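You operate a simulated robot arm through the tools that you are given. There is no shell and no other tool.

You run a simulated two-armed robot. Do the job below in one go: nothing can be reset, and whatever is moved stays where it is left.

## Task
Set up the leak tester with the 0.55 mA block from the console drawer.
Fine: clamp the block in the block dock, trim the check display to the block's value, close the drawer. Set down upright: what you pick out.
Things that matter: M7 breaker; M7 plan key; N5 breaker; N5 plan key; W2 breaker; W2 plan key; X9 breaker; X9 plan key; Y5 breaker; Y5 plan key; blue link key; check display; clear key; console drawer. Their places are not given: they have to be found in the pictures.

The check looks at the end state, three seconds after you hand in, the way a careful person would. Anything else that was tipped, shoved, dropped, spilled or broken makes it a failure.

## Robot
Two 7-joint arms with two-finger parallel grippers on one trunk that stands fixed in place. Base frame: the origin is at the foot of the trunk, x ahead of it, y to its left, z up. Lengths are in m, angles in rad, forces in N, time in s.
The left shoulder is at [0.071, 0.156, 1.205], the right one opposite. Payload 3.91 kg a hand.
The TCP of each hand is the grasp point between the finger pads, 0.03 m short of the fingertips. In the tool frame z runs along the fingers and y along their closing line. Largest opening 0.11 m; finger width 0.02, thickness 0.01; the body of the gripper, 0.048 by 0.112 m, starts 0.055 m behind the TCP.
Orientation is told as [roll, pitch, yaw] about the base's x, y, z axes, in that order, counted from this pose: with the fingers straight down and closing along the base's y, the tool's x points along the base's -x, its y along +y and its z along -z.

## Interface
- The arms move only by the tool send_rows. It takes "left_moves", "right_moves" or both (then of equal length, played together; a hand with none holds still); each is a list of rows, each a list of 7 numbers: the opening, from 0 (shut) to 1 (fully open), then the shift along the tool's x, y, z in m, then the turn, a rotation vector about the tool's x, y, z in rad. In form: [[jaw, dx, dy, dz, rx, ry, rz], ...]. A call has 1 to 20 rows; each row is the pose to reach, as a shift and turn from the pose commanded when the call began, along the tool's axes at that moment. A row lasts 0.2 s, in which the tool goes at most 0.05 m and 0.15 rad; a call with a longer step from one row to the next is refused whole, and so is a gripper value outside its range. Where a pose cannot be reached the arm comes as near as it can. A force on the tool above 40 N (or 10 N above the force at the start of the call, whichever is more), or a blocked arm, ends the call early, and 0.2 s more pass. The fingers move at their own pace (about 0.108 m/s each) and stop on an object; they squeeze with about 20 N. The grip force told is the motor's: it shows also when the fingers shut on nothing. Time passes only in rows, and 0.2 s behind the last, so rows that repeat a pose let the fingers close. It gives the time, the measured TCP pose, the force on the tool (base axes), the opening and the grip force at its end, in the units of the frame above (readings bear some noise), with the torque about the TCP (base axes, N m) and any sound that the robot's microphone picked up.
- Cameras (640 x 400 px; columns grow to the right, rows downward): "scene" is now at [0.1366, 0.0279, 1.4324]; the picture's right is [0.30, -0.95, -0.00], its down [-0.52, -0.16, -0.84] and it looks along [0.80, 0.25, -0.55] (base axes); focal length 241 px, centre (320, 200). "left" rides on the left gripper at [0.072, -0.017, -0.103] in its tool frame; the picture's right is [0.23, 0.97, 0.00], its down [-0.76, 0.18, -0.62] and it looks along [-0.61, 0.14, 0.78] (tool axes); focal length 222 px, centre (320, 200). "right" rides on the right gripper at [0.072, 0.017, -0.103] in its tool frame; the picture's right is [-0.23, 0.97, 0.00], its down [-0.76, -0.18, -0.62] and it looks along [-0.61, -0.14, 0.78] (tool axes); focal length 222 px, centre (320, 200).
- camera(camera): a new picture of that camera. No time passes.
- move_column(by): slides the trunk up (or, below 0, down) by that many m; the arms and the scene camera ride with it, the base frame stays. It gives what a move gives, with no picture.
- pan_tilt(pan, tilt): turns the head with the scene camera to pan (to the left, within 1.501 rad either way) and tilt (down, from -0.506 to 1.204), counted from straight ahead of the robot. It gives what a move gives.
- measure_at(camera, pixels): for up to 12 pixels [column, row] of the newest picture of that camera ("zoom" is the newest enlarged one), the place [x, y, z] in the base frame of the surface seen there, good to about 0.003 m. No time passes.
- close_up(camera, box): a new picture of the part [left, top, right, bottom] of that camera's present view, enlarged. No time passes.
- hand_in(): hands the job in; it is judged then, once.

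Open the grippers and draw the arms clear of the work before you hand the job in, unless the task says otherwise.

The tools are called after "Request:" by a JSON object that holds its "name" and its "arguments". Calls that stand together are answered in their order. send_rows: Moves the arms, as the interface text tells. Its arguments: {"type":"object","properties":{"left_moves":{"type":"array","items":{"type":"array","items":{"type":"number"}}},"right_moves":{"type":"array","items":{"type":"array","items":{"type":"number"}}}},"required":[]} The other tools are called the same way: move_column (by) slides the trunk up or down; pan_tilt (pan, tilt) turns the head that bears the scene camera; camera (camera) takes a picture; measure_at (camera, pixels) gives the place of the surface under pixels of a picture; close_up (camera, box) takes an enlarged picture of a part of a camera's view; hand_in () hands the job in.

At the start:

```text
clock: 0.0
left_eef_pos: [0.69, 0.5614, 1.2824]
left_tcp_rot: [0.0, -0.001, 0.0]
left_force: [-0.2, -0.3, -0.2]
left_ft_torque: [-0.04, -0.03, -0.03]
left_gripper_width: 0.1101
left_grip_force: 0.1
right_eef_pos: [0.5254, -0.1329, 1.2687]
right_tcp_rot: [-0.001, -0.001, 0.0]
right_force: [-0.3, -0.3, -0.2]
right_ft_torque: [0.0, 0.0, -0.02]
right_gripper_width: 0.1101
right_grip_force: 0.1
trunk travel left (down, up): [-0.65, 0.29]
head pan, tilt: [0.305, 0.579]
```

scene: 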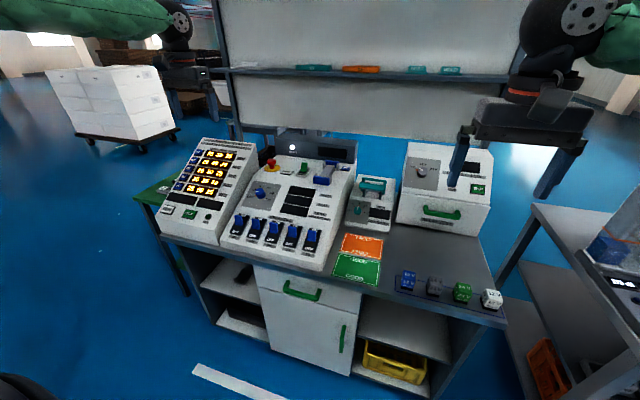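
right: 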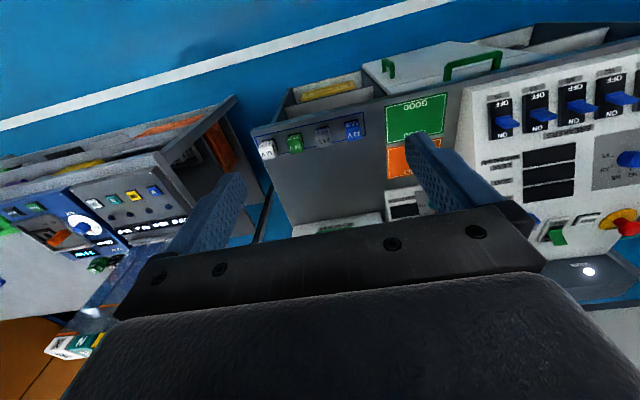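
left: 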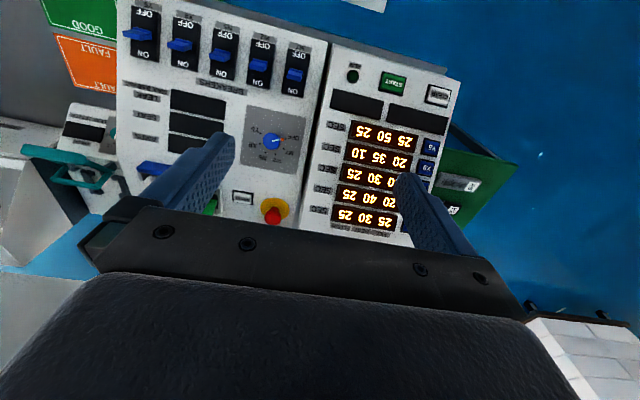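

The first pictures show a bench with a console (left), a breaker panel, a small device with a teal lever and a box with a green handle at right. I'll take close-ups of the main regions to read the labels.

Request:
{"name": "close_up", "arguments": {"camera": "scene", "box": [150, 130, 250, 250]}}

Request:
{"name": "close_up", "arguments": {"camera": "scene", "box": [220, 130, 360, 270]}}

Request:
{"name": "close_up", "arguments": {"camera": "scene", "box": [340, 140, 500, 240]}}

Request:
{"name": "close_up", "arguments": {"camera": "scene", "box": [320, 220, 520, 320]}}

Request:
{"name": "close_up", "arguments": {"camera": "scene", "box": [540, 200, 640, 400]}}

```text
3.33 times, centred on (200, 190) of scene
```

zoom: 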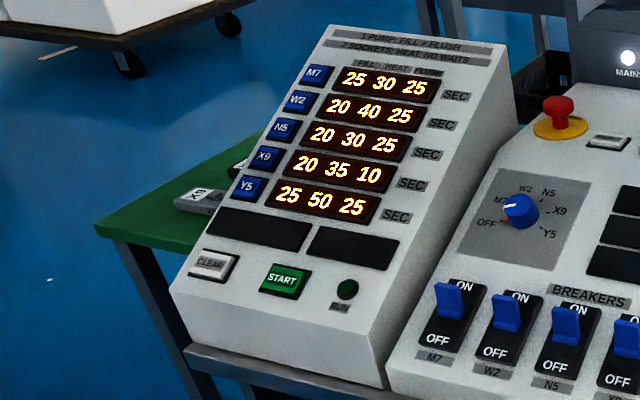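

```text
2.86 times, centred on (290, 200) of scene
```

zoom: 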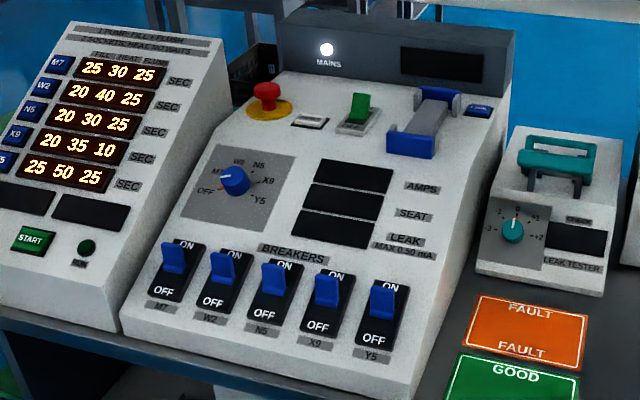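

```text
4.00 times, centred on (420, 190) of scene
```

zoom: 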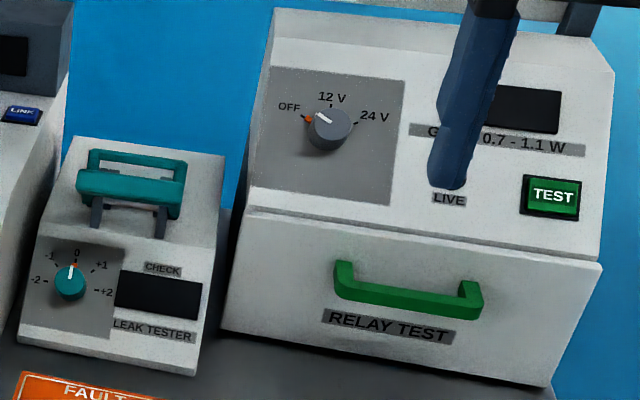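

```text
3.20 times, centred on (420, 270) of scene
```

zoom: 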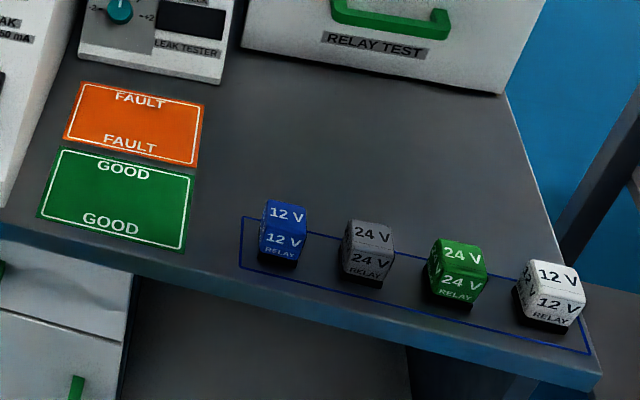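

```text
2.00 times, centred on (590, 300) of scene
```

zoom: 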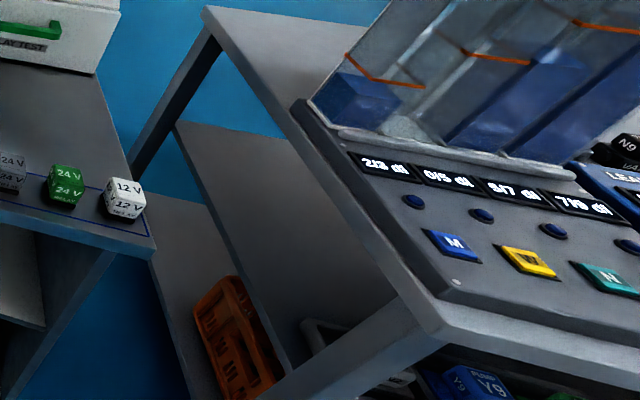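

The leak tester is the small unit with the teal clamp lever (scene ≈ (372,185)), teal trim knob (≈(357,210)) and CHECK display; the drawer has a green handle at ≈(302,290). I'll measure these places.

Request:
{"name": "close_up", "arguments": {"camera": "scene", "box": [340, 165, 404, 240]}}

Request:
{"name": "measure_at", "arguments": {"camera": "scene", "pixels": [[302, 293], [286, 285], [319, 296], [258, 265], [359, 290], [300, 310], [343, 340], [372, 185], [357, 210], [380, 215], [430, 240], [358, 267]]}}

Request:
{"name": "close_up", "arguments": {"camera": "scene", "box": [240, 250, 380, 380]}}

```text
5.33 times, centred on (372, 202) of scene
```

zoom: 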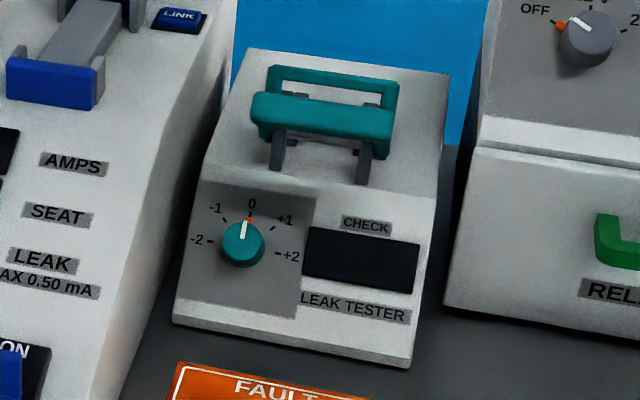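

```text
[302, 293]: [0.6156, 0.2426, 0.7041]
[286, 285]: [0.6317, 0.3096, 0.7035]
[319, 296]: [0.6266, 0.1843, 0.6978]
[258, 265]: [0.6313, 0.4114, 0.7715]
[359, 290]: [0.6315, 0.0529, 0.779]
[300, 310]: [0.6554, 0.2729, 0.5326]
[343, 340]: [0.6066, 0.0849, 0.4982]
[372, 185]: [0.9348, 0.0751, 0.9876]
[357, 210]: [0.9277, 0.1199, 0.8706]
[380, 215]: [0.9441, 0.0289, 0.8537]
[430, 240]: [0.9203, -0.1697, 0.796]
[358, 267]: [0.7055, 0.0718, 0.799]
```

```text
3.08 times, centred on (310, 315) of scene
```

zoom: 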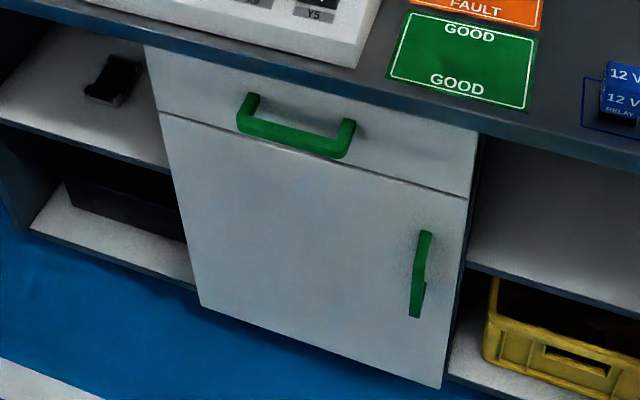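

The drawer front is at x≈0.655 with a horizontal green handle around (0.615, 0.25, 0.70); the leak tester is at (0.93, 0.075). I'll look closer at the clamp/dock, knob and the console.

Request:
{"name": "close_up", "arguments": {"camera": "scene", "box": [352, 172, 400, 202]}}

Request:
{"name": "close_up", "arguments": {"camera": "scene", "box": [342, 196, 390, 226]}}

Request:
{"name": "close_up", "arguments": {"camera": "scene", "box": [255, 145, 355, 210]}}

Request:
{"name": "close_up", "arguments": {"camera": "scene", "box": [230, 195, 330, 260]}}

```text
13.33 times, centred on (376, 187) of scene
```

zoom: 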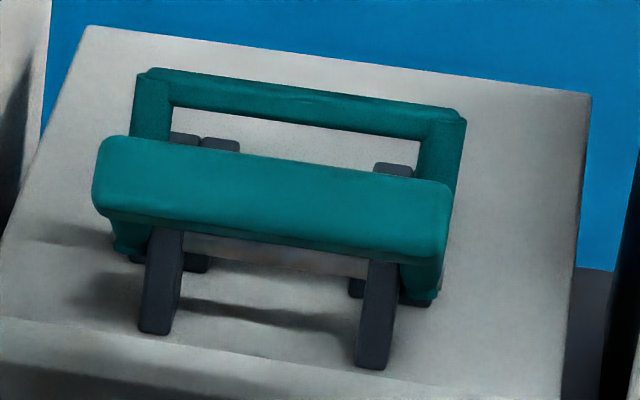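

```text
13.33 times, centred on (366, 211) of scene
```

zoom: 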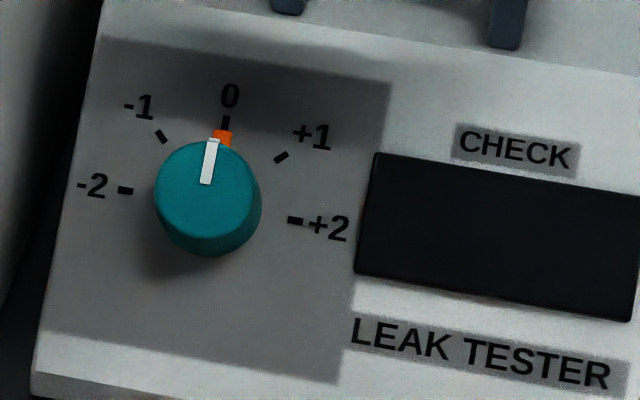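

```text
6.15 times, centred on (305, 178) of scene
```

zoom: 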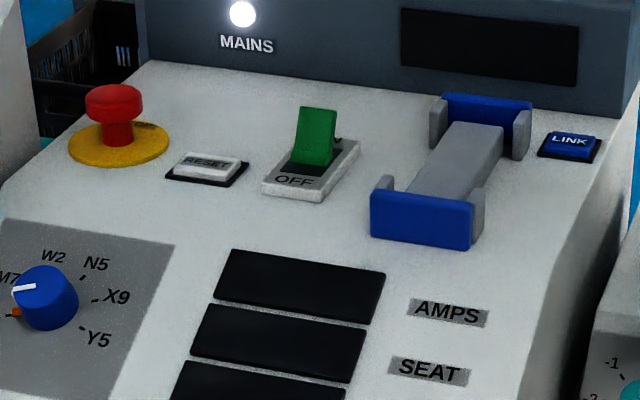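

```text
6.15 times, centred on (280, 228) of scene
```

zoom: 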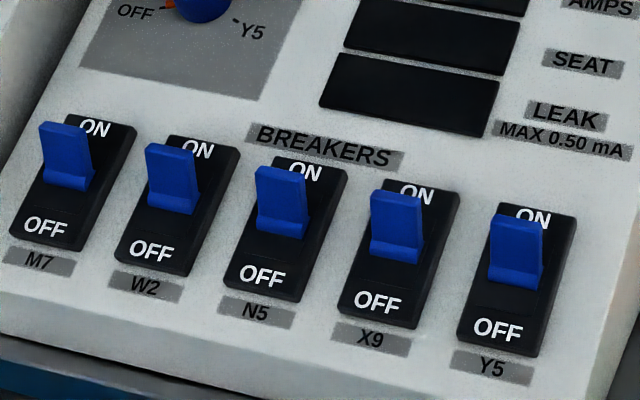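

The console is powered with knob off, breakers ON, and the tester's knob points to 0 with its display dark. Before moving a hand over the tester for a better look, I'll measure the shelf/backboard and obstacles.

Request:
{"name": "measure_at", "arguments": {"camera": "scene", "pixels": [[400, 78], [300, 72], [380, 40], [330, 145], [415, 150], [445, 235], [325, 260], [225, 245], [440, 270], [491, 298], [560, 210], [620, 240]]}}

Request:
{"name": "send_rows", "arguments": {"right_moves": [[1, 0.03, -0.03, 0, 0, 0, 0], [1, 0.06, -0.06, 0, 0, 0, 0], [1, 0.09, -0.09, 0, 0, 0, 0], [1, 0.1, -0.12, 0, 0, 0, 0], [1, 0.1, -0.15, 0, 0, 0, 0]]}}

```text
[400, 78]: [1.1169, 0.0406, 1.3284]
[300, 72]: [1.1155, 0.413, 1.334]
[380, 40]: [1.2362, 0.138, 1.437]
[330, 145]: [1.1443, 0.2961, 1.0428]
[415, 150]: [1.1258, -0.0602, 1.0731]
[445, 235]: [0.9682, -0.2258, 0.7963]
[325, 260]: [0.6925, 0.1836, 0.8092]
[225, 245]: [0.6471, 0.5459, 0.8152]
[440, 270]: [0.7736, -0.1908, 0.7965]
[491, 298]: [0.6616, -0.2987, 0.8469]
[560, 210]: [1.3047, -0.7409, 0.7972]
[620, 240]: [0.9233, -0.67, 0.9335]
```

```text
clock: 1.2
left_eef_pos: [0.6878, 0.562, 1.2838]
left_tcp_rot: [-0.001, -0.002, 0.002]
left_force: [-0.5, -0.7, 0.7]
left_ft_torque: [0.01, 0.01, 0.0]
left_gripper_width: 0.1103
left_grip_force: 0.0
right_eef_pos: [0.4251, -0.2868, 1.2715]
right_tcp_rot: [-0.001, -0.002, 0.0]
right_force: [-0.9, 0.7, 1.3]
right_ft_torque: [0.01, 0.0, -0.03]
right_gripper_width: 0.1097
right_grip_force: 0.1
trunk travel left (down, up): [-0.65, 0.29]
head pan, tilt: [0.305, 0.579]
```

The shelf edge is at x≈1.12, z≈1.33, well behind where I'll go. I'll move the left hand over the leak tester area, high up, to look with its camera.

Request:
{"name": "send_rows", "arguments": {"left_moves": [[1, 0, -0.045, 0, 0, 0, 0], [1, 0, -0.09, 0, 0, 0, 0], [1, 0, -0.135, 0, 0, 0, 0], [1, 0, -0.18, 0, 0, 0, 0], [1, 0, -0.225, 0, 0, 0, 0], [1, 0, -0.27, 0, 0, 0, 0], [1, 0, -0.315, 0, 0, 0, 0], [1, 0, -0.36, 0, 0, 0, 0], [1, 0, -0.4, 0.02, 0, 0, 0], [1, 0, -0.44, 0.04, 0, 0, 0], [1, 0, -0.47, 0.07, 0, 0, 0], [1, 0, -0.5, 0.1, 0, 0, 0]]}}

Request:
{"name": "camera", "arguments": {"camera": "left"}}

Request:
{"name": "camera", "arguments": {"camera": "scene"}}

```text
clock: 3.8
left_eef_pos: [0.6954, 0.0636, 1.1816]
left_tcp_rot: [-0.001, 0.002, 0.002]
left_force: [0.4, 0.4, -0.6]
left_ft_torque: [-0.04, 0.02, -0.05]
left_gripper_width: 0.1098
left_grip_force: 0.0
right_eef_pos: [0.4305, -0.2854, 1.2689]
right_tcp_rot: [0.0, 0.004, 0.002]
right_force: [-0.2, 0.5, 0.0]
right_ft_torque: [0.0, 0.04, 0.0]
right_gripper_width: 0.1098
right_grip_force: 0.0
trunk travel left (down, up): [-0.65, 0.29]
head pan, tilt: [0.305, 0.579]
```

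```text
taken
```

left: 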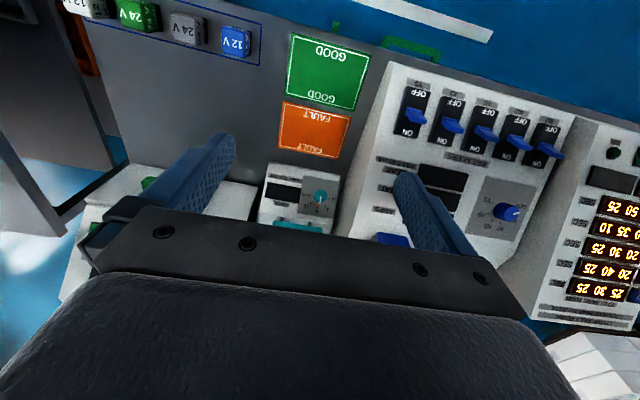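

```text
taken
```

scene: 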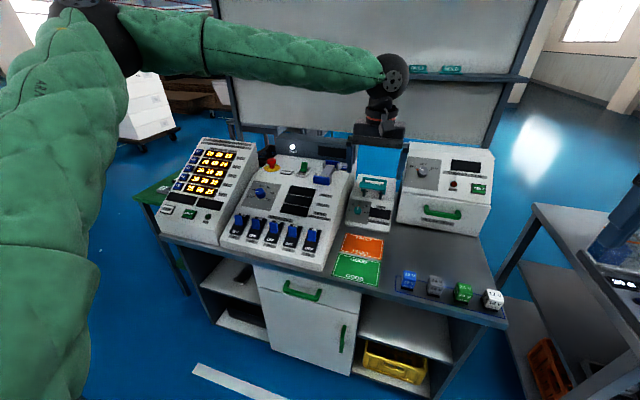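

The tester is partly hidden by the gripper; moving the hand 0.14 m further forward should bring the tester into the clear upper half of the picture.

Request:
{"name": "send_rows", "arguments": {"left_moves": [[1, -0.04, 0.0, 0, 0, 0, 0], [1, -0.08, 0, 0, 0, 0, 0], [1, -0.12, 0, 0.02, 0, 0, 0], [1, -0.14, 0, 0.04, 0, 0, 0]]}}

Request:
{"name": "camera", "arguments": {"camera": "left"}}

Request:
{"name": "close_up", "arguments": {"camera": "left", "box": [220, 80, 420, 240]}}

```text
clock: 4.8
left_eef_pos: [0.8031, 0.1064, 1.1469]
left_tcp_rot: [-0.002, 0.0, 0.001]
left_force: [0.5, 0.4, 1.1]
left_ft_torque: [-0.02, -0.01, -0.05]
left_gripper_width: 0.11
left_grip_force: 0.1
left hand out of reach, approached as far as the arm can: row 2, 3, 4
right_eef_pos: [0.4284, -0.2865, 1.27]
right_tcp_rot: [-0.001, 0.002, 0.0]
right_force: [-0.2, 0.4, -0.1]
right_ft_torque: [-0.01, -0.01, 0.01]
right_gripper_width: 0.11
right_grip_force: 0.0
trunk travel left (down, up): [-0.65, 0.29]
head pan, tilt: [0.305, 0.579]
```

```text
taken
```

left: 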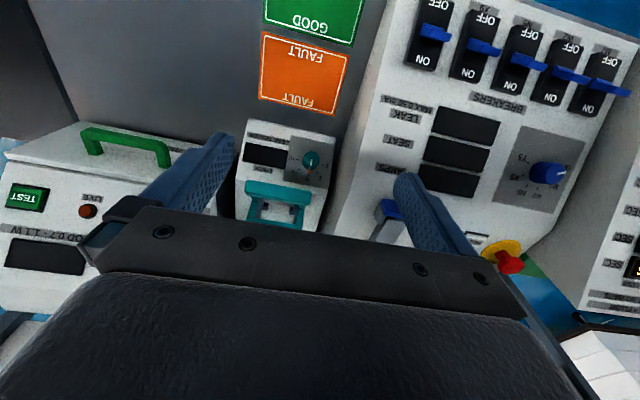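

```text
2.50 times, centred on (320, 160) of left
```

zoom: 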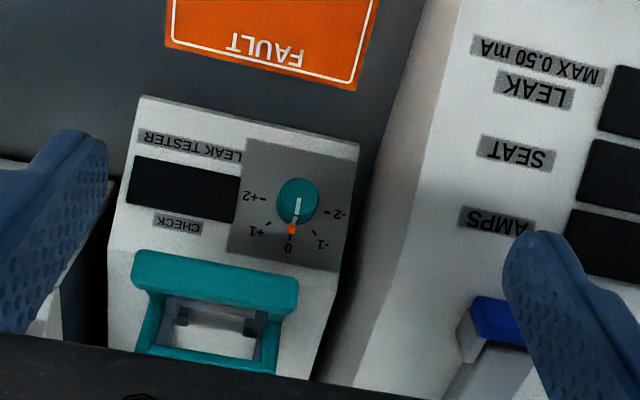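

The hand is at its reach limit here (trunk should go up for this). The zoom shows the tester from above: teal lever frame with dark posts inside; let me measure these in the zoom.

Request:
{"name": "measure_at", "arguments": {"camera": "zoom", "pixels": [[215, 278], [140, 265], [295, 290], [145, 340], [270, 355], [210, 355], [210, 325], [183, 318], [255, 325], [180, 110], [345, 155], [298, 190]]}}

Request:
{"name": "close_up", "arguments": {"camera": "left", "box": [250, 170, 330, 220]}}

```text
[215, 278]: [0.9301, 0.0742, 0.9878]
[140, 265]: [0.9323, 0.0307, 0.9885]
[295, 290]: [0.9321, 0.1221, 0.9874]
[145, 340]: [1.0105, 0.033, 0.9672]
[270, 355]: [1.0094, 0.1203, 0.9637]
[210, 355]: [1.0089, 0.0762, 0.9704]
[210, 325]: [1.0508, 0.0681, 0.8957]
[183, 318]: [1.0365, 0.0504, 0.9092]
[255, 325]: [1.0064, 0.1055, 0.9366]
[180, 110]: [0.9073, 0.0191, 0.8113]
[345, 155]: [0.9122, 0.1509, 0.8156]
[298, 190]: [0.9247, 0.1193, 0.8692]
```

```text
8.00 times, centred on (290, 195) of left
```

zoom: 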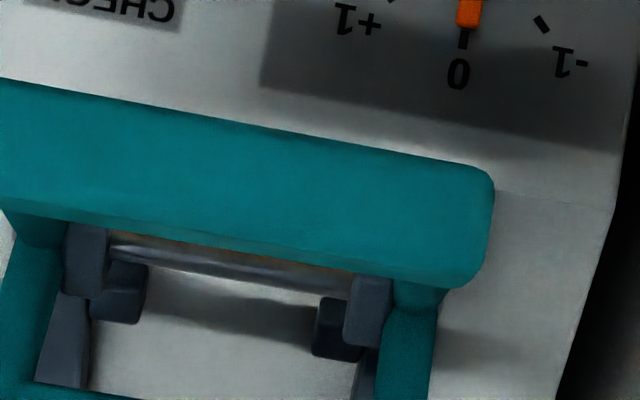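

The clamp has a front teal bar at (0.93, 0.03–0.12, 0.988) and a rear bar at (1.01, …, 0.967). To see it from the side I'll retract both arms in front of the bench and then lower the trunk for a low scene view.

Request:
{"name": "send_rows", "arguments": {"left_moves": [[1, 0.045, 0.01, 0, 0, 0, 0], [1, 0.09, 0.02, 0, 0, 0, 0], [1, 0.135, 0.03, -0.01, 0, 0, 0], [1, 0.18, 0.04, -0.02, 0, 0, 0], [1, 0.22, 0.06, -0.03, 0, 0, 0], [1, 0.26, 0.08, -0.04, 0, 0, 0], [1, 0.3, 0.11, -0.05, 0, 0, 0], [1, 0.34, 0.13, -0.06, 0, 0, 0], [1, 0.37, 0.16, -0.07, 0, 0, 0], [1, 0.4, 0.19, -0.08, 0, 0, 0], [1, 0.43, 0.22, -0.09, 0, 0, 0], [1, 0.45, 0.25, -0.1, 0, 0, 0], [1, 0.46, 0.29, -0.12, 0, 0, 0], [1, 0.47, 0.32, -0.14, 0, 0, 0]]}}

Request:
{"name": "camera", "arguments": {"camera": "scene"}}

```text
refused: row 7 steps farther than a row can; nothing moved
```

```text
taken
```

scene: 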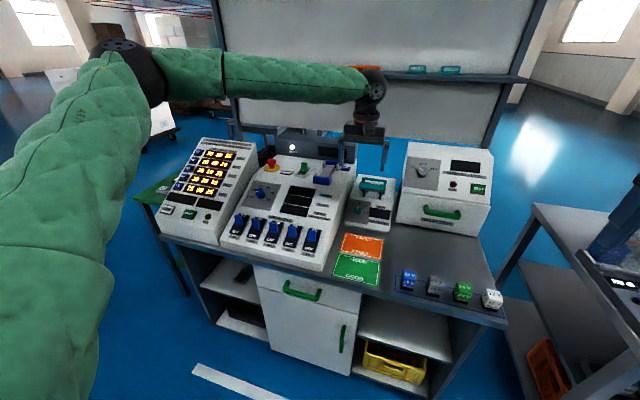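

Row 7 stepped too far; I'll resend the retraction with smaller steps.

Request:
{"name": "send_rows", "arguments": {"left_moves": [[1, 0.04, 0.01, 0, 0, 0, 0], [1, 0.08, 0.02, 0, 0, 0, 0], [1, 0.12, 0.03, -0.01, 0, 0, 0], [1, 0.16, 0.04, -0.02, 0, 0, 0], [1, 0.2, 0.05, -0.03, 0, 0, 0], [1, 0.24, 0.07, -0.04, 0, 0, 0], [1, 0.275, 0.09, -0.05, 0, 0, 0], [1, 0.31, 0.11, -0.06, 0, 0, 0], [1, 0.34, 0.14, -0.07, 0, 0, 0], [1, 0.37, 0.17, -0.08, 0, 0, 0], [1, 0.4, 0.2, -0.09, 0, 0, 0], [1, 0.42, 0.23, -0.1, 0, 0, 0], [1, 0.44, 0.26, -0.12, 0, 0, 0], [1, 0.45, 0.29, -0.14, 0, 0, 0], [1, 0.46, 0.32, -0.15, 0, 0, 0]]}}

Request:
{"name": "camera", "arguments": {"camera": "scene"}}

```text
clock: 8.0
left_eef_pos: [0.3364, 0.4271, 1.2988]
left_tcp_rot: [0.002, -0.001, -0.002]
left_force: [-0.7, 0.0, 0.1]
left_ft_torque: [0.04, -0.03, -0.01]
left_gripper_width: 0.11
left_grip_force: 0.0
right_eef_pos: [0.4252, -0.285, 1.2715]
right_tcp_rot: [0.001, -0.002, -0.001]
right_force: [-0.9, -0.3, -0.4]
right_ft_torque: [0.0, -0.03, -0.02]
right_gripper_width: 0.1099
right_grip_force: 0.0
trunk travel left (down, up): [-0.65, 0.29]
head pan, tilt: [0.305, 0.579]
```

```text
taken
```

scene: 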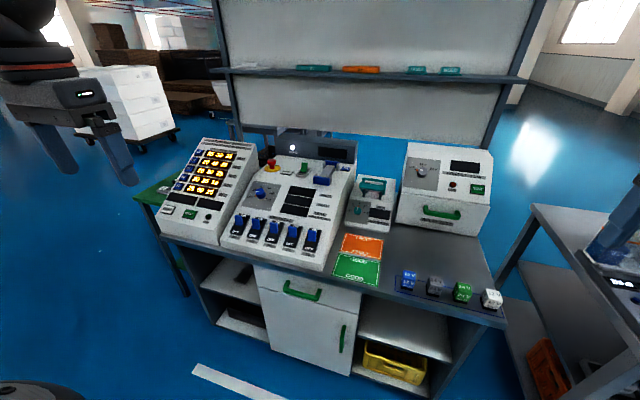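

Arms are retracted. Before lowering the trunk I'll check the near corner of the right-hand table (≈(570,390)) for clearance to the right hand.

Request:
{"name": "measure_at", "arguments": {"camera": "scene", "pixels": [[570, 395], [600, 390], [535, 205], [585, 300], [630, 395], [500, 325], [205, 380], [20, 390]]}}

Request:
{"name": "camera", "arguments": {"camera": "right"}}

```text
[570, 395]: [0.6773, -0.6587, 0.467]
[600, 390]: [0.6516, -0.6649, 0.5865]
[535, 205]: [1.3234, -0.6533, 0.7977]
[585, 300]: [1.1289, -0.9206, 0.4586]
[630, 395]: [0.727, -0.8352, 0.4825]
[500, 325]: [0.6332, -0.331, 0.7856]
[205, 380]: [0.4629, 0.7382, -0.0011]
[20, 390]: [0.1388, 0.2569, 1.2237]
```

```text
taken
```

right: 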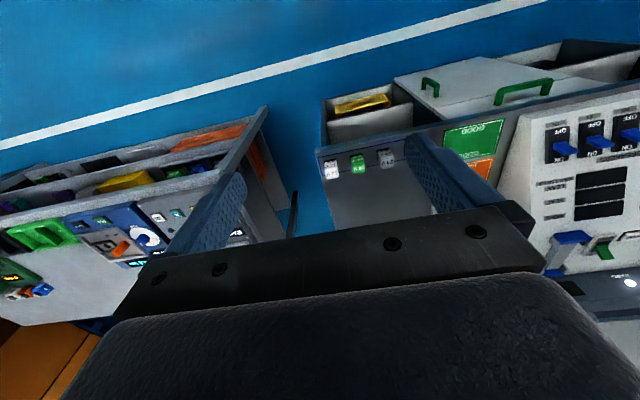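

The right table starts at x≈0.63, so both hands are clear in front. I'll lower the trunk by 0.35 m and look.

Request:
{"name": "move_column", "arguments": {"by": -0.35}}

Request:
{"name": "pan_tilt", "arguments": {"pan": 0.15, "tilt": 0.25}}

Request:
{"name": "camera", "arguments": {"camera": "scene"}}

```text
clock: 11.4
left_eef_pos: [0.3377, 0.4265, 0.9482]
left_tcp_rot: [0.0, -0.001, 0.001]
left_force: [0.1, 0.4, 0.6]
left_ft_torque: [0.04, -0.01, 0.01]
left_gripper_width: 0.1101
left_grip_force: 0.0
right_eef_pos: [0.4268, -0.2857, 0.9194]
right_tcp_rot: [0.001, -0.001, 0.001]
right_force: [-0.2, 0.6, -0.1]
right_ft_torque: [0.0, 0.01, 0.01]
right_gripper_width: 0.1099
right_grip_force: 0.0
trunk travel left (down, up): [-0.3, 0.64]
head pan, tilt: [0.305, 0.579]
```

```text
clock: 12.2
left_eef_pos: [0.337, 0.4254, 0.9482]
left_tcp_rot: [0.002, 0.0, 0.0]
left_force: [0.0, -0.2, -0.6]
left_ft_torque: [-0.04, -0.01, 0.03]
left_gripper_width: 0.1099
left_grip_force: 0.1
right_eef_pos: [0.4271, -0.2843, 0.9209]
right_tcp_rot: [0.001, 0.001, 0.0]
right_force: [0.9, -0.1, 0.7]
right_ft_torque: [0.0, -0.01, 0.04]
right_gripper_width: 0.1099
right_grip_force: 0.1
trunk travel left (down, up): [-0.3, 0.64]
head pan, tilt: [0.15, 0.25]
```

```text
taken
```

scene: 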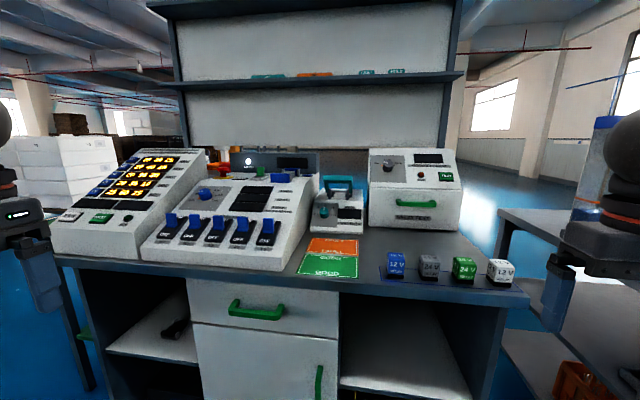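

Now a lower view. I'll zoom on the tester (≈(338,205)), the drawer handle (≈(248,312)) and the shelf items.

Request:
{"name": "close_up", "arguments": {"camera": "scene", "box": [306, 170, 370, 240]}}

Request:
{"name": "measure_at", "arguments": {"camera": "zoom", "pixels": [[320, 200], [320, 120], [250, 100], [400, 100], [320, 150]]}}

Request:
{"name": "close_up", "arguments": {"camera": "scene", "box": [180, 270, 350, 380]}}

Request:
{"name": "close_up", "arguments": {"camera": "scene", "box": [240, 60, 420, 90]}}

```text
5.71 times, centred on (338, 205) of scene
```

zoom: 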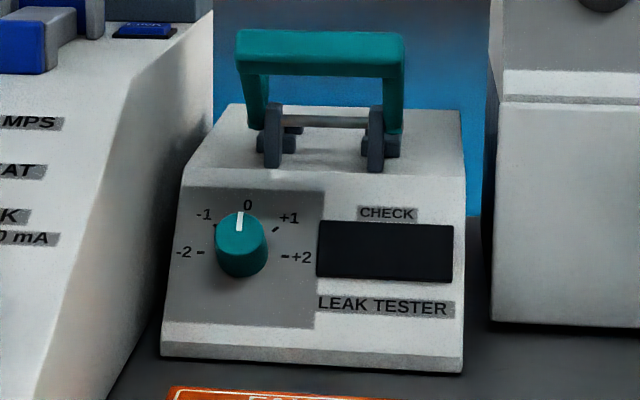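

```text
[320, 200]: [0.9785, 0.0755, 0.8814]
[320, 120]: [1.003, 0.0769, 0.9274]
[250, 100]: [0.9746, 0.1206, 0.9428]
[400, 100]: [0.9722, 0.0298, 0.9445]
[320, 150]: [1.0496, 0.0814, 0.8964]
```

```text
3.64 times, centred on (265, 325) of scene
```

zoom: 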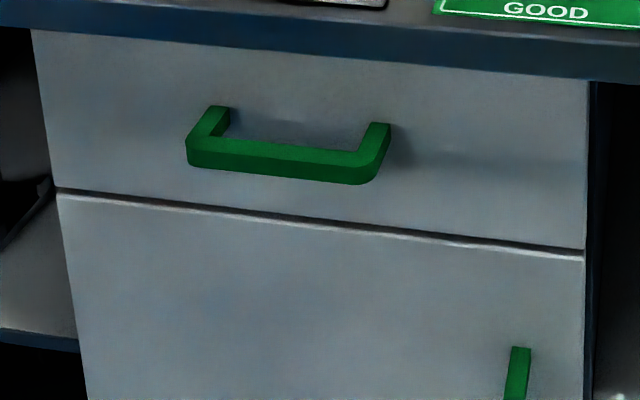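

```text
3.56 times, centred on (330, 75) of scene
```

zoom: 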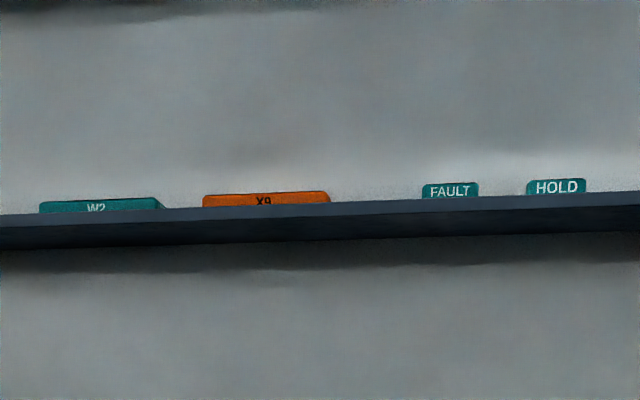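

The tester's lever has a teal grip bar on top, arms to a hinge rod at about (1.00, 0.077, 0.927) between dark posts. Now I measure the drawer handle accurately from this view.

Request:
{"name": "close_up", "arguments": {"camera": "scene", "box": [215, 285, 305, 340]}}

Request:
{"name": "measure_at", "arguments": {"camera": "zoom", "pixels": [[236, 185], [236, 200], [236, 215], [120, 190], [350, 220], [160, 120], [385, 160], [250, 150], [300, 330], [300, 60], [236, 196], [300, 205]]}}

```text
7.11 times, centred on (260, 312) of scene
```

zoom: 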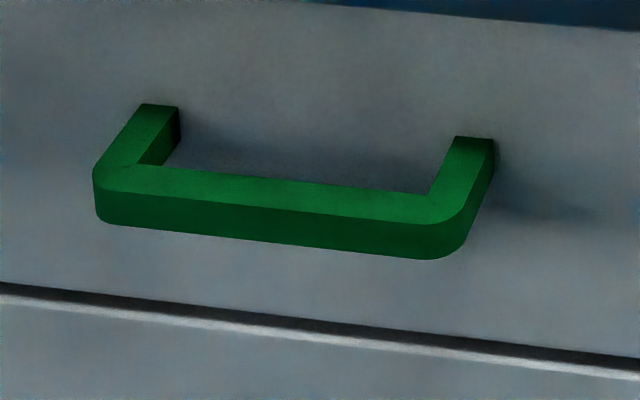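

```text
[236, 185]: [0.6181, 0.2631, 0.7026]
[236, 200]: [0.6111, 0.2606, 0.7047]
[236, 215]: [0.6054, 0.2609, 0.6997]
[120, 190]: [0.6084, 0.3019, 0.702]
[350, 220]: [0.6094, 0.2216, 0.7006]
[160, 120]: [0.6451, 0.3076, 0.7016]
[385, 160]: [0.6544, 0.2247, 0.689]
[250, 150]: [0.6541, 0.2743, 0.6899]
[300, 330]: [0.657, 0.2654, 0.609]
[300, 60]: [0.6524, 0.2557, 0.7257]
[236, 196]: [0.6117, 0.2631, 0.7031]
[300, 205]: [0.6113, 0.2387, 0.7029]
```

The handle bar is at x 0.606–0.619, z 0.691–0.703, y 0.19–0.31, with the bench edge at x≈0.631 above it. I'll raise the trunk so the arm can pull from above at a slant, then look at the drawer from up there.

Request:
{"name": "move_column", "arguments": {"by": 0.5}}

Request:
{"name": "pan_tilt", "arguments": {"pan": 0.3, "tilt": 0.8}}

Request:
{"name": "camera", "arguments": {"camera": "scene"}}

```text
refused: 0.5 is not a number from -0.4 to 0.4
```

```text
clock: 13.2
left_eef_pos: [0.3364, 0.426, 0.9472]
left_tcp_rot: [0.0, -0.001, 0.0]
left_force: [-0.7, -0.3, -0.3]
left_ft_torque: [0.01, 0.02, -0.03]
left_gripper_width: 0.11
left_grip_force: 0.1
right_eef_pos: [0.4272, -0.2847, 0.9211]
right_tcp_rot: [0.0, 0.0, 0.0]
right_force: [-0.3, -0.7, -0.9]
right_ft_torque: [0.01, -0.02, -0.02]
right_gripper_width: 0.11
right_grip_force: 0.0
trunk travel left (down, up): [-0.3, 0.64]
head pan, tilt: [0.3, 0.799]
```

```text
taken
```

scene: 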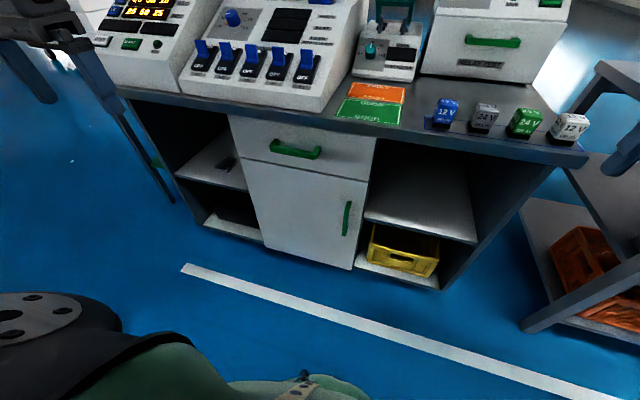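

The trunk step limit is 0.4; I'll raise by 0.4 and then 0.1.

Request:
{"name": "move_column", "arguments": {"by": 0.4}}

Request:
{"name": "move_column", "arguments": {"by": 0.1}}

Request:
{"name": "send_rows", "arguments": {"left_moves": [[1, 0, 0, 0.04, 0, 0, 0.14], [1, 0, -0.02, 0.08, 0, 0, 0.28], [1, 0, -0.04, 0.12, 0, 0, 0.42], [1, 0, -0.06, 0.16, 0, 0, 0.56], [1, 0, -0.08, 0.2, 0, 0, 0.7], [1, 0, -0.1, 0.24, 0, 0, 0.84], [1, 0, -0.12, 0.28, 0, 0, 0.98], [1, 0, -0.14, 0.32, 0, 0, 1.12], [1, 0, -0.16, 0.36, 0, 0, 1.26], [1, 0, -0.17, 0.4, 0, 0, 1.4], [1, 0, -0.18, 0.44, 0, 0, 1.5], [1, 0, -0.18, 0.46, 0, 0, 1.571]]}}

Request:
{"name": "camera", "arguments": {"camera": "scene"}}

```text
clock: 17.0
left_eef_pos: [0.3373, 0.4271, 1.3479]
left_tcp_rot: [-0.001, 0.001, 0.0]
left_force: [-0.1, 0.7, -0.6]
left_ft_torque: [0.0, -0.01, -0.01]
left_gripper_width: 0.11
left_grip_force: 0.0
right_eef_pos: [0.4276, -0.2852, 1.3203]
right_tcp_rot: [0.001, 0.0, 0.001]
right_force: [0.3, 0.4, 0.2]
right_ft_torque: [0.0, 0.03, -0.04]
right_gripper_width: 0.1098
right_grip_force: 0.1
trunk travel left (down, up): [-0.7, 0.24]
head pan, tilt: [0.3, 0.799]
```

```text
clock: 18.4
left_eef_pos: [0.3376, 0.4257, 1.4468]
left_tcp_rot: [0.001, -0.001, -0.001]
left_force: [0.3, 0.6, -0.7]
left_ft_torque: [0.01, 0.01, 0.0]
left_gripper_width: 0.11
left_grip_force: 0.0
right_eef_pos: [0.428, -0.2855, 1.4203]
right_tcp_rot: [0.002, -0.001, 0.001]
right_force: [-0.7, -0.6, 0.1]
right_ft_torque: [0.01, -0.01, -0.02]
right_gripper_width: 0.1101
right_grip_force: 0.0
trunk travel left (down, up): [-0.8, 0.14]
head pan, tilt: [0.3, 0.799]
```

```text
clock: 21.0
left_eef_pos: [0.4011, 0.2467, 0.9443]
left_tcp_rot: [-0.002, -0.002, -1.573]
left_force: [-0.4, 0.7, -0.1]
left_ft_torque: [-0.05, 0.03, 0.0]
left_gripper_width: 0.11
left_grip_force: 0.1
left hand out of reach, approached as far as the arm can: row 2, 3, 4, 5, 6, 7, 8, 9, 10, 11, 12
right_eef_pos: [0.4307, -0.2832, 1.4198]
right_tcp_rot: [-0.001, 0.002, 0.0]
right_force: [0.7, -0.4, -0.5]
right_ft_torque: [-0.01, 0.01, 0.01]
right_gripper_width: 0.11
right_grip_force: 0.0
trunk travel left (down, up): [-0.8, 0.14]
head pan, tilt: [0.3, 0.799]
```

```text
taken
```

scene: 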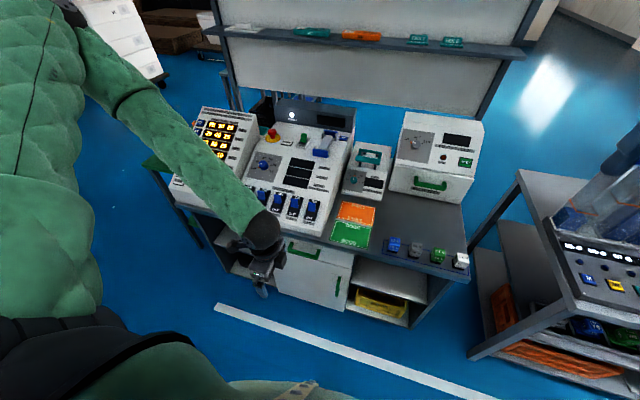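

The left hand is now at (0.401, 0.247, 0.944), turned 90°, in front of the drawer. Next I tilt the fingers forward 50° and narrow the jaw while moving to a pre-grasp point (0.545, 0.247, 0.754) facing the handle.

Request:
{"name": "send_rows", "arguments": {"left_moves": [[0.3, 0, 0.02, 0.0, -0.125, 0, 0], [0.3, 0, 0.04, 0.0, -0.25, 0, 0], [0.3, 0, 0.06, 0.02, -0.375, 0, 0], [0.3, 0, 0.08, 0.04, -0.5, 0, 0], [0.3, 0, 0.1, 0.07, -0.625, 0, 0], [0.3, 0, 0.12, 0.1, -0.75, 0, 0], [0.3, 0, 0.13, 0.13, -0.873, 0, 0], [0.3, 0, 0.135, 0.15, -0.873, 0, 0], [0.3, 0, 0.14, 0.17, -0.873, 0, 0]]}}

Request:
{"name": "camera", "arguments": {"camera": "left"}}

Request:
{"name": "camera", "arguments": {"camera": "scene"}}

```text
clock: 23.0
left_eef_pos: [0.5633, 0.3188, 0.9373]
left_tcp_rot: [0.873, 0.0, -1.573]
left_force: [0.4, 0.3, -0.6]
left_ft_torque: [-0.03, 0.0, -0.05]
left_gripper_width: 0.0328
left_grip_force: 0.1
left hand out of reach, approached as far as the arm can: row 2, 3, 4, 5, 6, 7, 8, 9
right_eef_pos: [0.4271, -0.2862, 1.4194]
right_tcp_rot: [0.0, 0.0, 0.0]
right_force: [0.5, -0.3, 0.2]
right_ft_torque: [0.03, 0.01, -0.01]
right_gripper_width: 0.1097
right_grip_force: 0.0
trunk travel left (down, up): [-0.8, 0.14]
head pan, tilt: [0.3, 0.799]
```

```text
taken
```

left: 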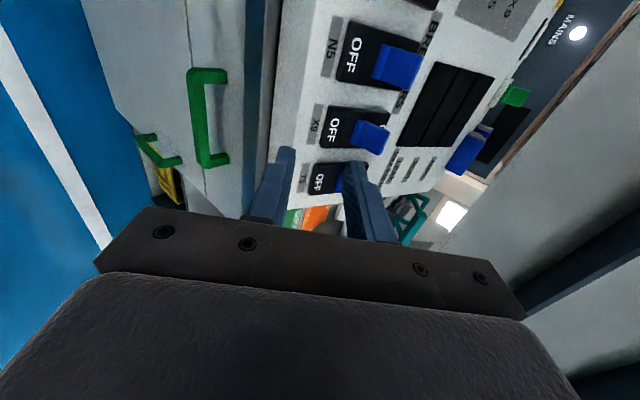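

```text
taken
```

scene: 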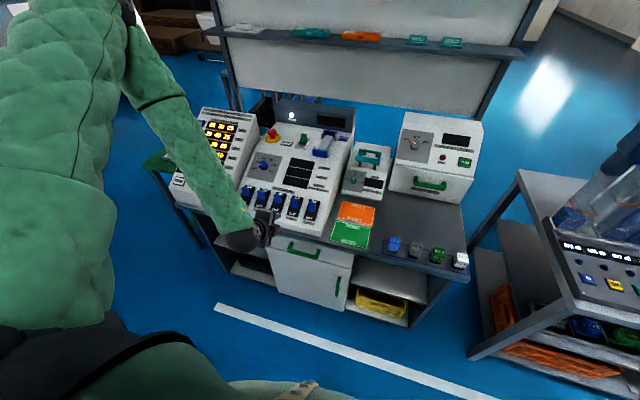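

The arm stopped short at (0.563, 0.319, 0.937) — a reach limit with this tilt. I'll test a small move down and toward y=0.25 from here to see which way the arm can go; nothing is touched.

Request:
{"name": "send_rows", "arguments": {"left_moves": [[0.3, -0.02, -0.029, 0.011, 0, 0, 0], [0.3, -0.04, -0.058, 0.022, 0, 0, 0], [0.3, -0.06, -0.087, 0.033, 0, 0, 0]]}}

```text
clock: 23.8
left_eef_pos: [0.56, 0.3152, 0.9385]
left_tcp_rot: [0.874, 0.0, -1.572]
left_force: [0.4, -0.3, -0.1]
left_ft_torque: [-0.03, -0.02, -0.03]
left_gripper_width: 0.0328
left_grip_force: 0.1
left hand out of reach, approached as far as the arm can: row 1, 2, 3
right_eef_pos: [0.4268, -0.2848, 1.4208]
right_tcp_rot: [-0.001, -0.001, 0.0]
right_force: [-0.9, -0.3, 0.9]
right_ft_torque: [-0.01, -0.02, -0.02]
right_gripper_width: 0.1103
right_grip_force: 0.0
trunk travel left (down, up): [-0.8, 0.14]
head pan, tilt: [0.3, 0.799]
```

It is pinned by a joint limit in this hand roll. I'll roll the hand back by 90° (closing along y) while backing off slightly and check whether it frees up.

Request:
{"name": "send_rows", "arguments": {"left_moves": [[0.3, 0, 0, -0.01, 0, 0, -0.145], [0.3, 0, 0, -0.02, 0, 0, -0.29], [0.3, 0, 0, -0.02, 0, 0, -0.435], [0.3, 0, 0, -0.02, 0, 0, -0.58], [0.3, 0, 0, -0.02, 0, 0, -0.725], [0.3, 0, 0, -0.02, 0, 0, -0.87], [0.3, 0, 0, -0.02, 0, 0, -1.015], [0.3, 0, 0, -0.02, 0, 0, -1.16], [0.3, 0, 0, -0.02, 0, 0, -1.305], [0.3, 0, 0, -0.02, 0, 0, -1.45], [0.3, 0, 0, -0.02, 0, 0, -1.571]]}}

Request:
{"name": "camera", "arguments": {"camera": "scene"}}

```text
clock: 26.2
left_eef_pos: [0.5417, 0.3146, 0.9529]
left_tcp_rot: [-0.003, -0.872, 0.003]
left_force: [0.7, 0.2, 0.1]
left_ft_torque: [-0.04, 0.02, 0.02]
left_gripper_width: 0.0331
left_grip_force: 0.1
right_eef_pos: [0.4282, -0.286, 1.4204]
right_tcp_rot: [-0.001, -0.002, 0.001]
right_force: [-0.1, 0.2, 0.0]
right_ft_torque: [0.06, 0.03, -0.01]
right_gripper_width: 0.11
right_grip_force: 0.1
trunk travel left (down, up): [-0.8, 0.14]
head pan, tilt: [0.3, 0.799]
```

```text
taken
```

scene: 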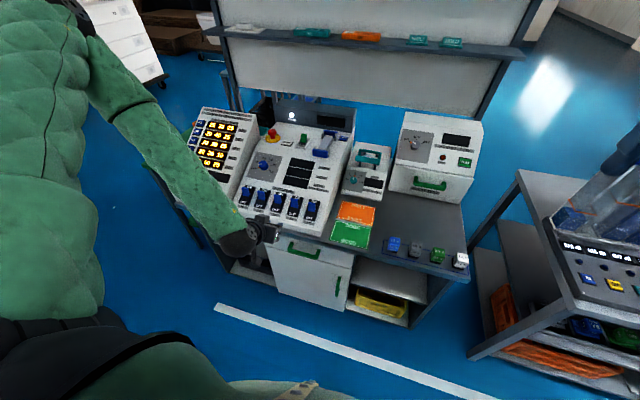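

With the roll undone the arm is free (pitch −0.872). I'll hook the handle from above-behind instead, with fingers tilted ~40°; first move to a point before it, (0.54, 0.247, 0.82).

Request:
{"name": "send_rows", "arguments": {"left_moves": [[0.45, 0.025, -0.017, 0.021, 0, 0.058, 0], [0.45, 0.051, -0.034, 0.043, 0, 0.116, 0], [0.45, 0.076, -0.051, 0.064, 0, 0.174, 0], [0.45, 0.102, -0.068, 0.0855, 0, 0.174, 0]]}}

Request:
{"name": "camera", "arguments": {"camera": "left"}}

Request:
{"name": "camera", "arguments": {"camera": "scene"}}

```text
clock: 27.2
left_eef_pos: [0.5508, 0.3005, 0.9207]
left_tcp_rot: [0.0, -0.699, -0.002]
left_force: [0.8, -0.6, 0.3]
left_ft_torque: [0.02, -0.01, 0.02]
left_gripper_width: 0.0497
left_grip_force: 0.0
left hand out of reach, approached as far as the arm can: row 1, 2, 3, 4
right_eef_pos: [0.4287, -0.287, 1.4198]
right_tcp_rot: [0.001, 0.0, 0.002]
right_force: [-0.2, 0.5, 0.7]
right_ft_torque: [0.03, 0.01, 0.01]
right_gripper_width: 0.1099
right_grip_force: 0.1
trunk travel left (down, up): [-0.8, 0.14]
head pan, tilt: [0.3, 0.799]
```

```text
taken
```

left: 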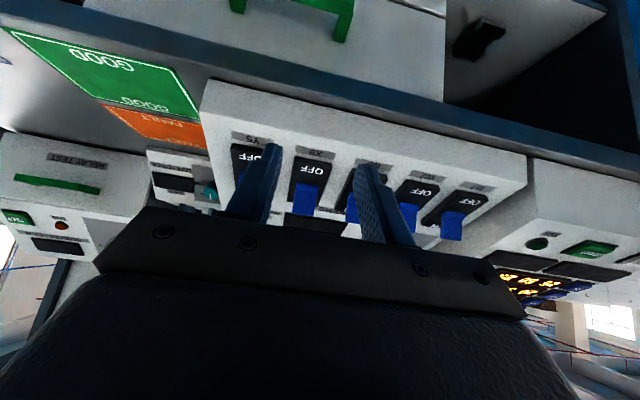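

```text
taken
```

scene: 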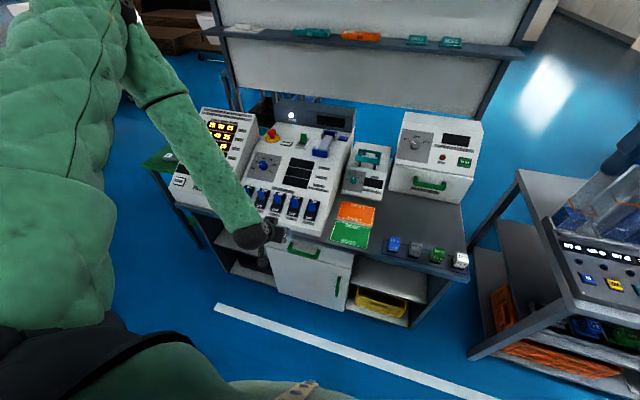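

The arm can't go lower with the trunk this high (TCP only ~0.43 below the shoulder). I'll back the hand off from the bench and lower the trunk instead.

Request:
{"name": "send_rows", "arguments": {"left_moves": [[0.45, 0.02, -0.01, -0.03, 0, 0, 0], [0.45, 0.035, -0.02, -0.06, 0, 0, 0], [0.45, 0.05, -0.03, -0.09, 0, 0, 0]]}}

Request:
{"name": "move_column", "arguments": {"by": -0.3}}

Request:
{"name": "camera", "arguments": {"camera": "scene"}}

Request:
{"name": "camera", "arguments": {"camera": "left"}}

```text
clock: 28.0
left_eef_pos: [0.4869, 0.2791, 0.9491]
left_tcp_rot: [-0.003, -0.695, 0.0]
left_force: [-0.8, -0.3, 0.2]
left_ft_torque: [-0.01, -0.03, 0.0]
left_gripper_width: 0.0497
left_grip_force: 0.1
left hand out of reach, approached as far as the arm can: row 2, 3
right_eef_pos: [0.4282, -0.2839, 1.4205]
right_tcp_rot: [-0.001, 0.0, -0.001]
right_force: [-0.3, -0.3, 0.7]
right_ft_torque: [-0.04, -0.01, -0.01]
right_gripper_width: 0.11
right_grip_force: 0.0
trunk travel left (down, up): [-0.8, 0.14]
head pan, tilt: [0.3, 0.799]
```

```text
clock: 31.0
left_eef_pos: [0.4874, 0.2803, 0.6492]
left_tcp_rot: [-0.002, -0.697, 0.001]
left_force: [0.0, -0.4, 0.0]
left_ft_torque: [0.01, -0.03, 0.01]
left_gripper_width: 0.0497
left_grip_force: 0.2
right_eef_pos: [0.4274, -0.2854, 1.1195]
right_tcp_rot: [0.001, 0.001, -0.001]
right_force: [-0.1, 0.4, -0.8]
right_ft_torque: [0.0, -0.01, 0.0]
right_gripper_width: 0.1098
right_grip_force: 0.1
trunk travel left (down, up): [-0.5, 0.44]
head pan, tilt: [0.3, 0.799]
```

```text
taken
```

scene: 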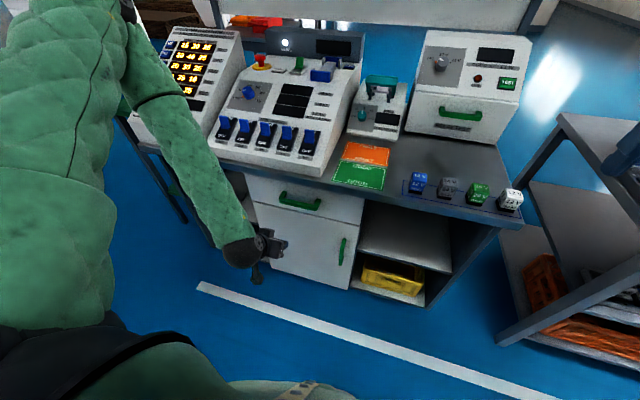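

```text
taken
```

left: 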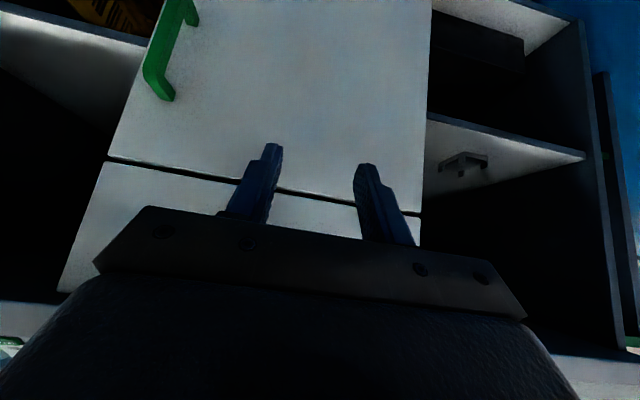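

Now the hand is at (0.487, 0.280, 0.649) with the shoulder lower. I'll move up and forward to the pre-hook point (0.570, 0.247, 0.782).

Request:
{"name": "send_rows", "arguments": {"left_moves": [[0.45, -0.035, -0.008, -0.024, 0, 0, 0], [0.45, -0.07, -0.016, -0.04, 0, 0, 0], [0.45, -0.11, -0.025, -0.05, 0, 0, 0], [0.45, -0.149, -0.033, -0.0485, 0, 0, 0]]}}

Request:
{"name": "camera", "arguments": {"camera": "left"}}

Request:
{"name": "camera", "arguments": {"camera": "scene"}}

```text
clock: 32.0
left_eef_pos: [0.5719, 0.2494, 0.7824]
left_tcp_rot: [-0.002, -0.697, 0.003]
left_force: [-0.5, -0.1, 0.6]
left_ft_torque: [0.0, -0.03, 0.0]
left_gripper_width: 0.0494
left_grip_force: 0.2
left hand out of reach, approached as far as the arm can: row 1, 2, 3
right_eef_pos: [0.4269, -0.2838, 1.12]
right_tcp_rot: [-0.002, -0.002, -0.001]
right_force: [0.9, 0.2, -0.4]
right_ft_torque: [0.01, 0.01, -0.02]
right_gripper_width: 0.1101
right_grip_force: 0.0
trunk travel left (down, up): [-0.5, 0.44]
head pan, tilt: [0.3, 0.799]
```

```text
taken
```

left: 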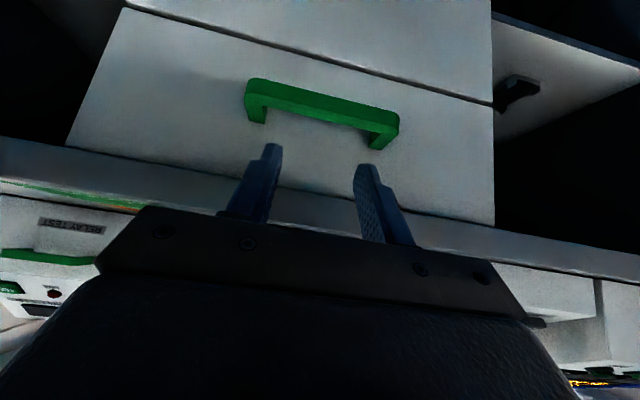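

```text
taken
```

scene: 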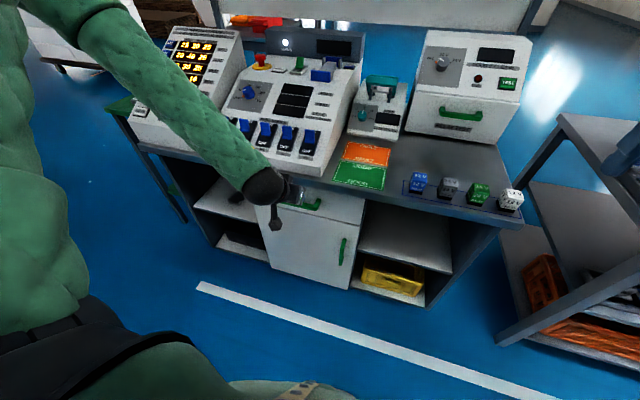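

The fingers are lined up above the handle. I'll take a close-up of the handle from the hand camera and measure its bar edges before inserting.

Request:
{"name": "close_up", "arguments": {"camera": "left", "box": [220, 60, 420, 185]}}

Request:
{"name": "measure_at", "arguments": {"camera": "zoom", "pixels": [[320, 95], [320, 115], [320, 140], [320, 155], [320, 160], [320, 190], [320, 230], [130, 190], [490, 260], [250, 320], [470, 350], [320, 50]]}}

```text
3.20 times, centred on (320, 122) of left
```

zoom: 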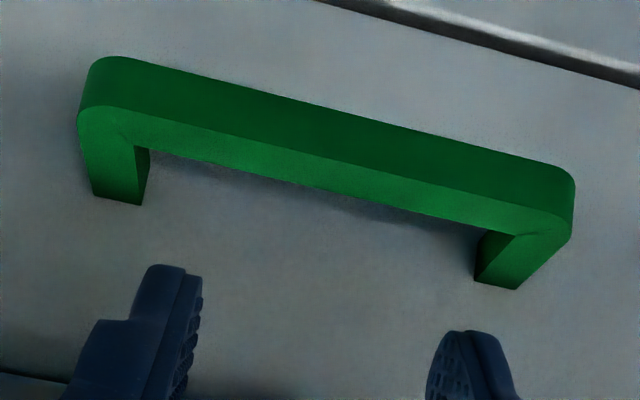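

```text
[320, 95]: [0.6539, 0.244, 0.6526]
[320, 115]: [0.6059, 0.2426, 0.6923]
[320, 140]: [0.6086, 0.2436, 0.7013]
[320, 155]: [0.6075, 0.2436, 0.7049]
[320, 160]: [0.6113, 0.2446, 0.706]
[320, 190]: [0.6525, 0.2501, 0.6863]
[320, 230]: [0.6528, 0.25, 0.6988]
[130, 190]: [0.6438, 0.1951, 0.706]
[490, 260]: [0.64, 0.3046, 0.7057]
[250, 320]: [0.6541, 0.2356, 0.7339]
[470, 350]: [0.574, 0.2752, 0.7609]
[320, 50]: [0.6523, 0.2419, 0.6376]
```

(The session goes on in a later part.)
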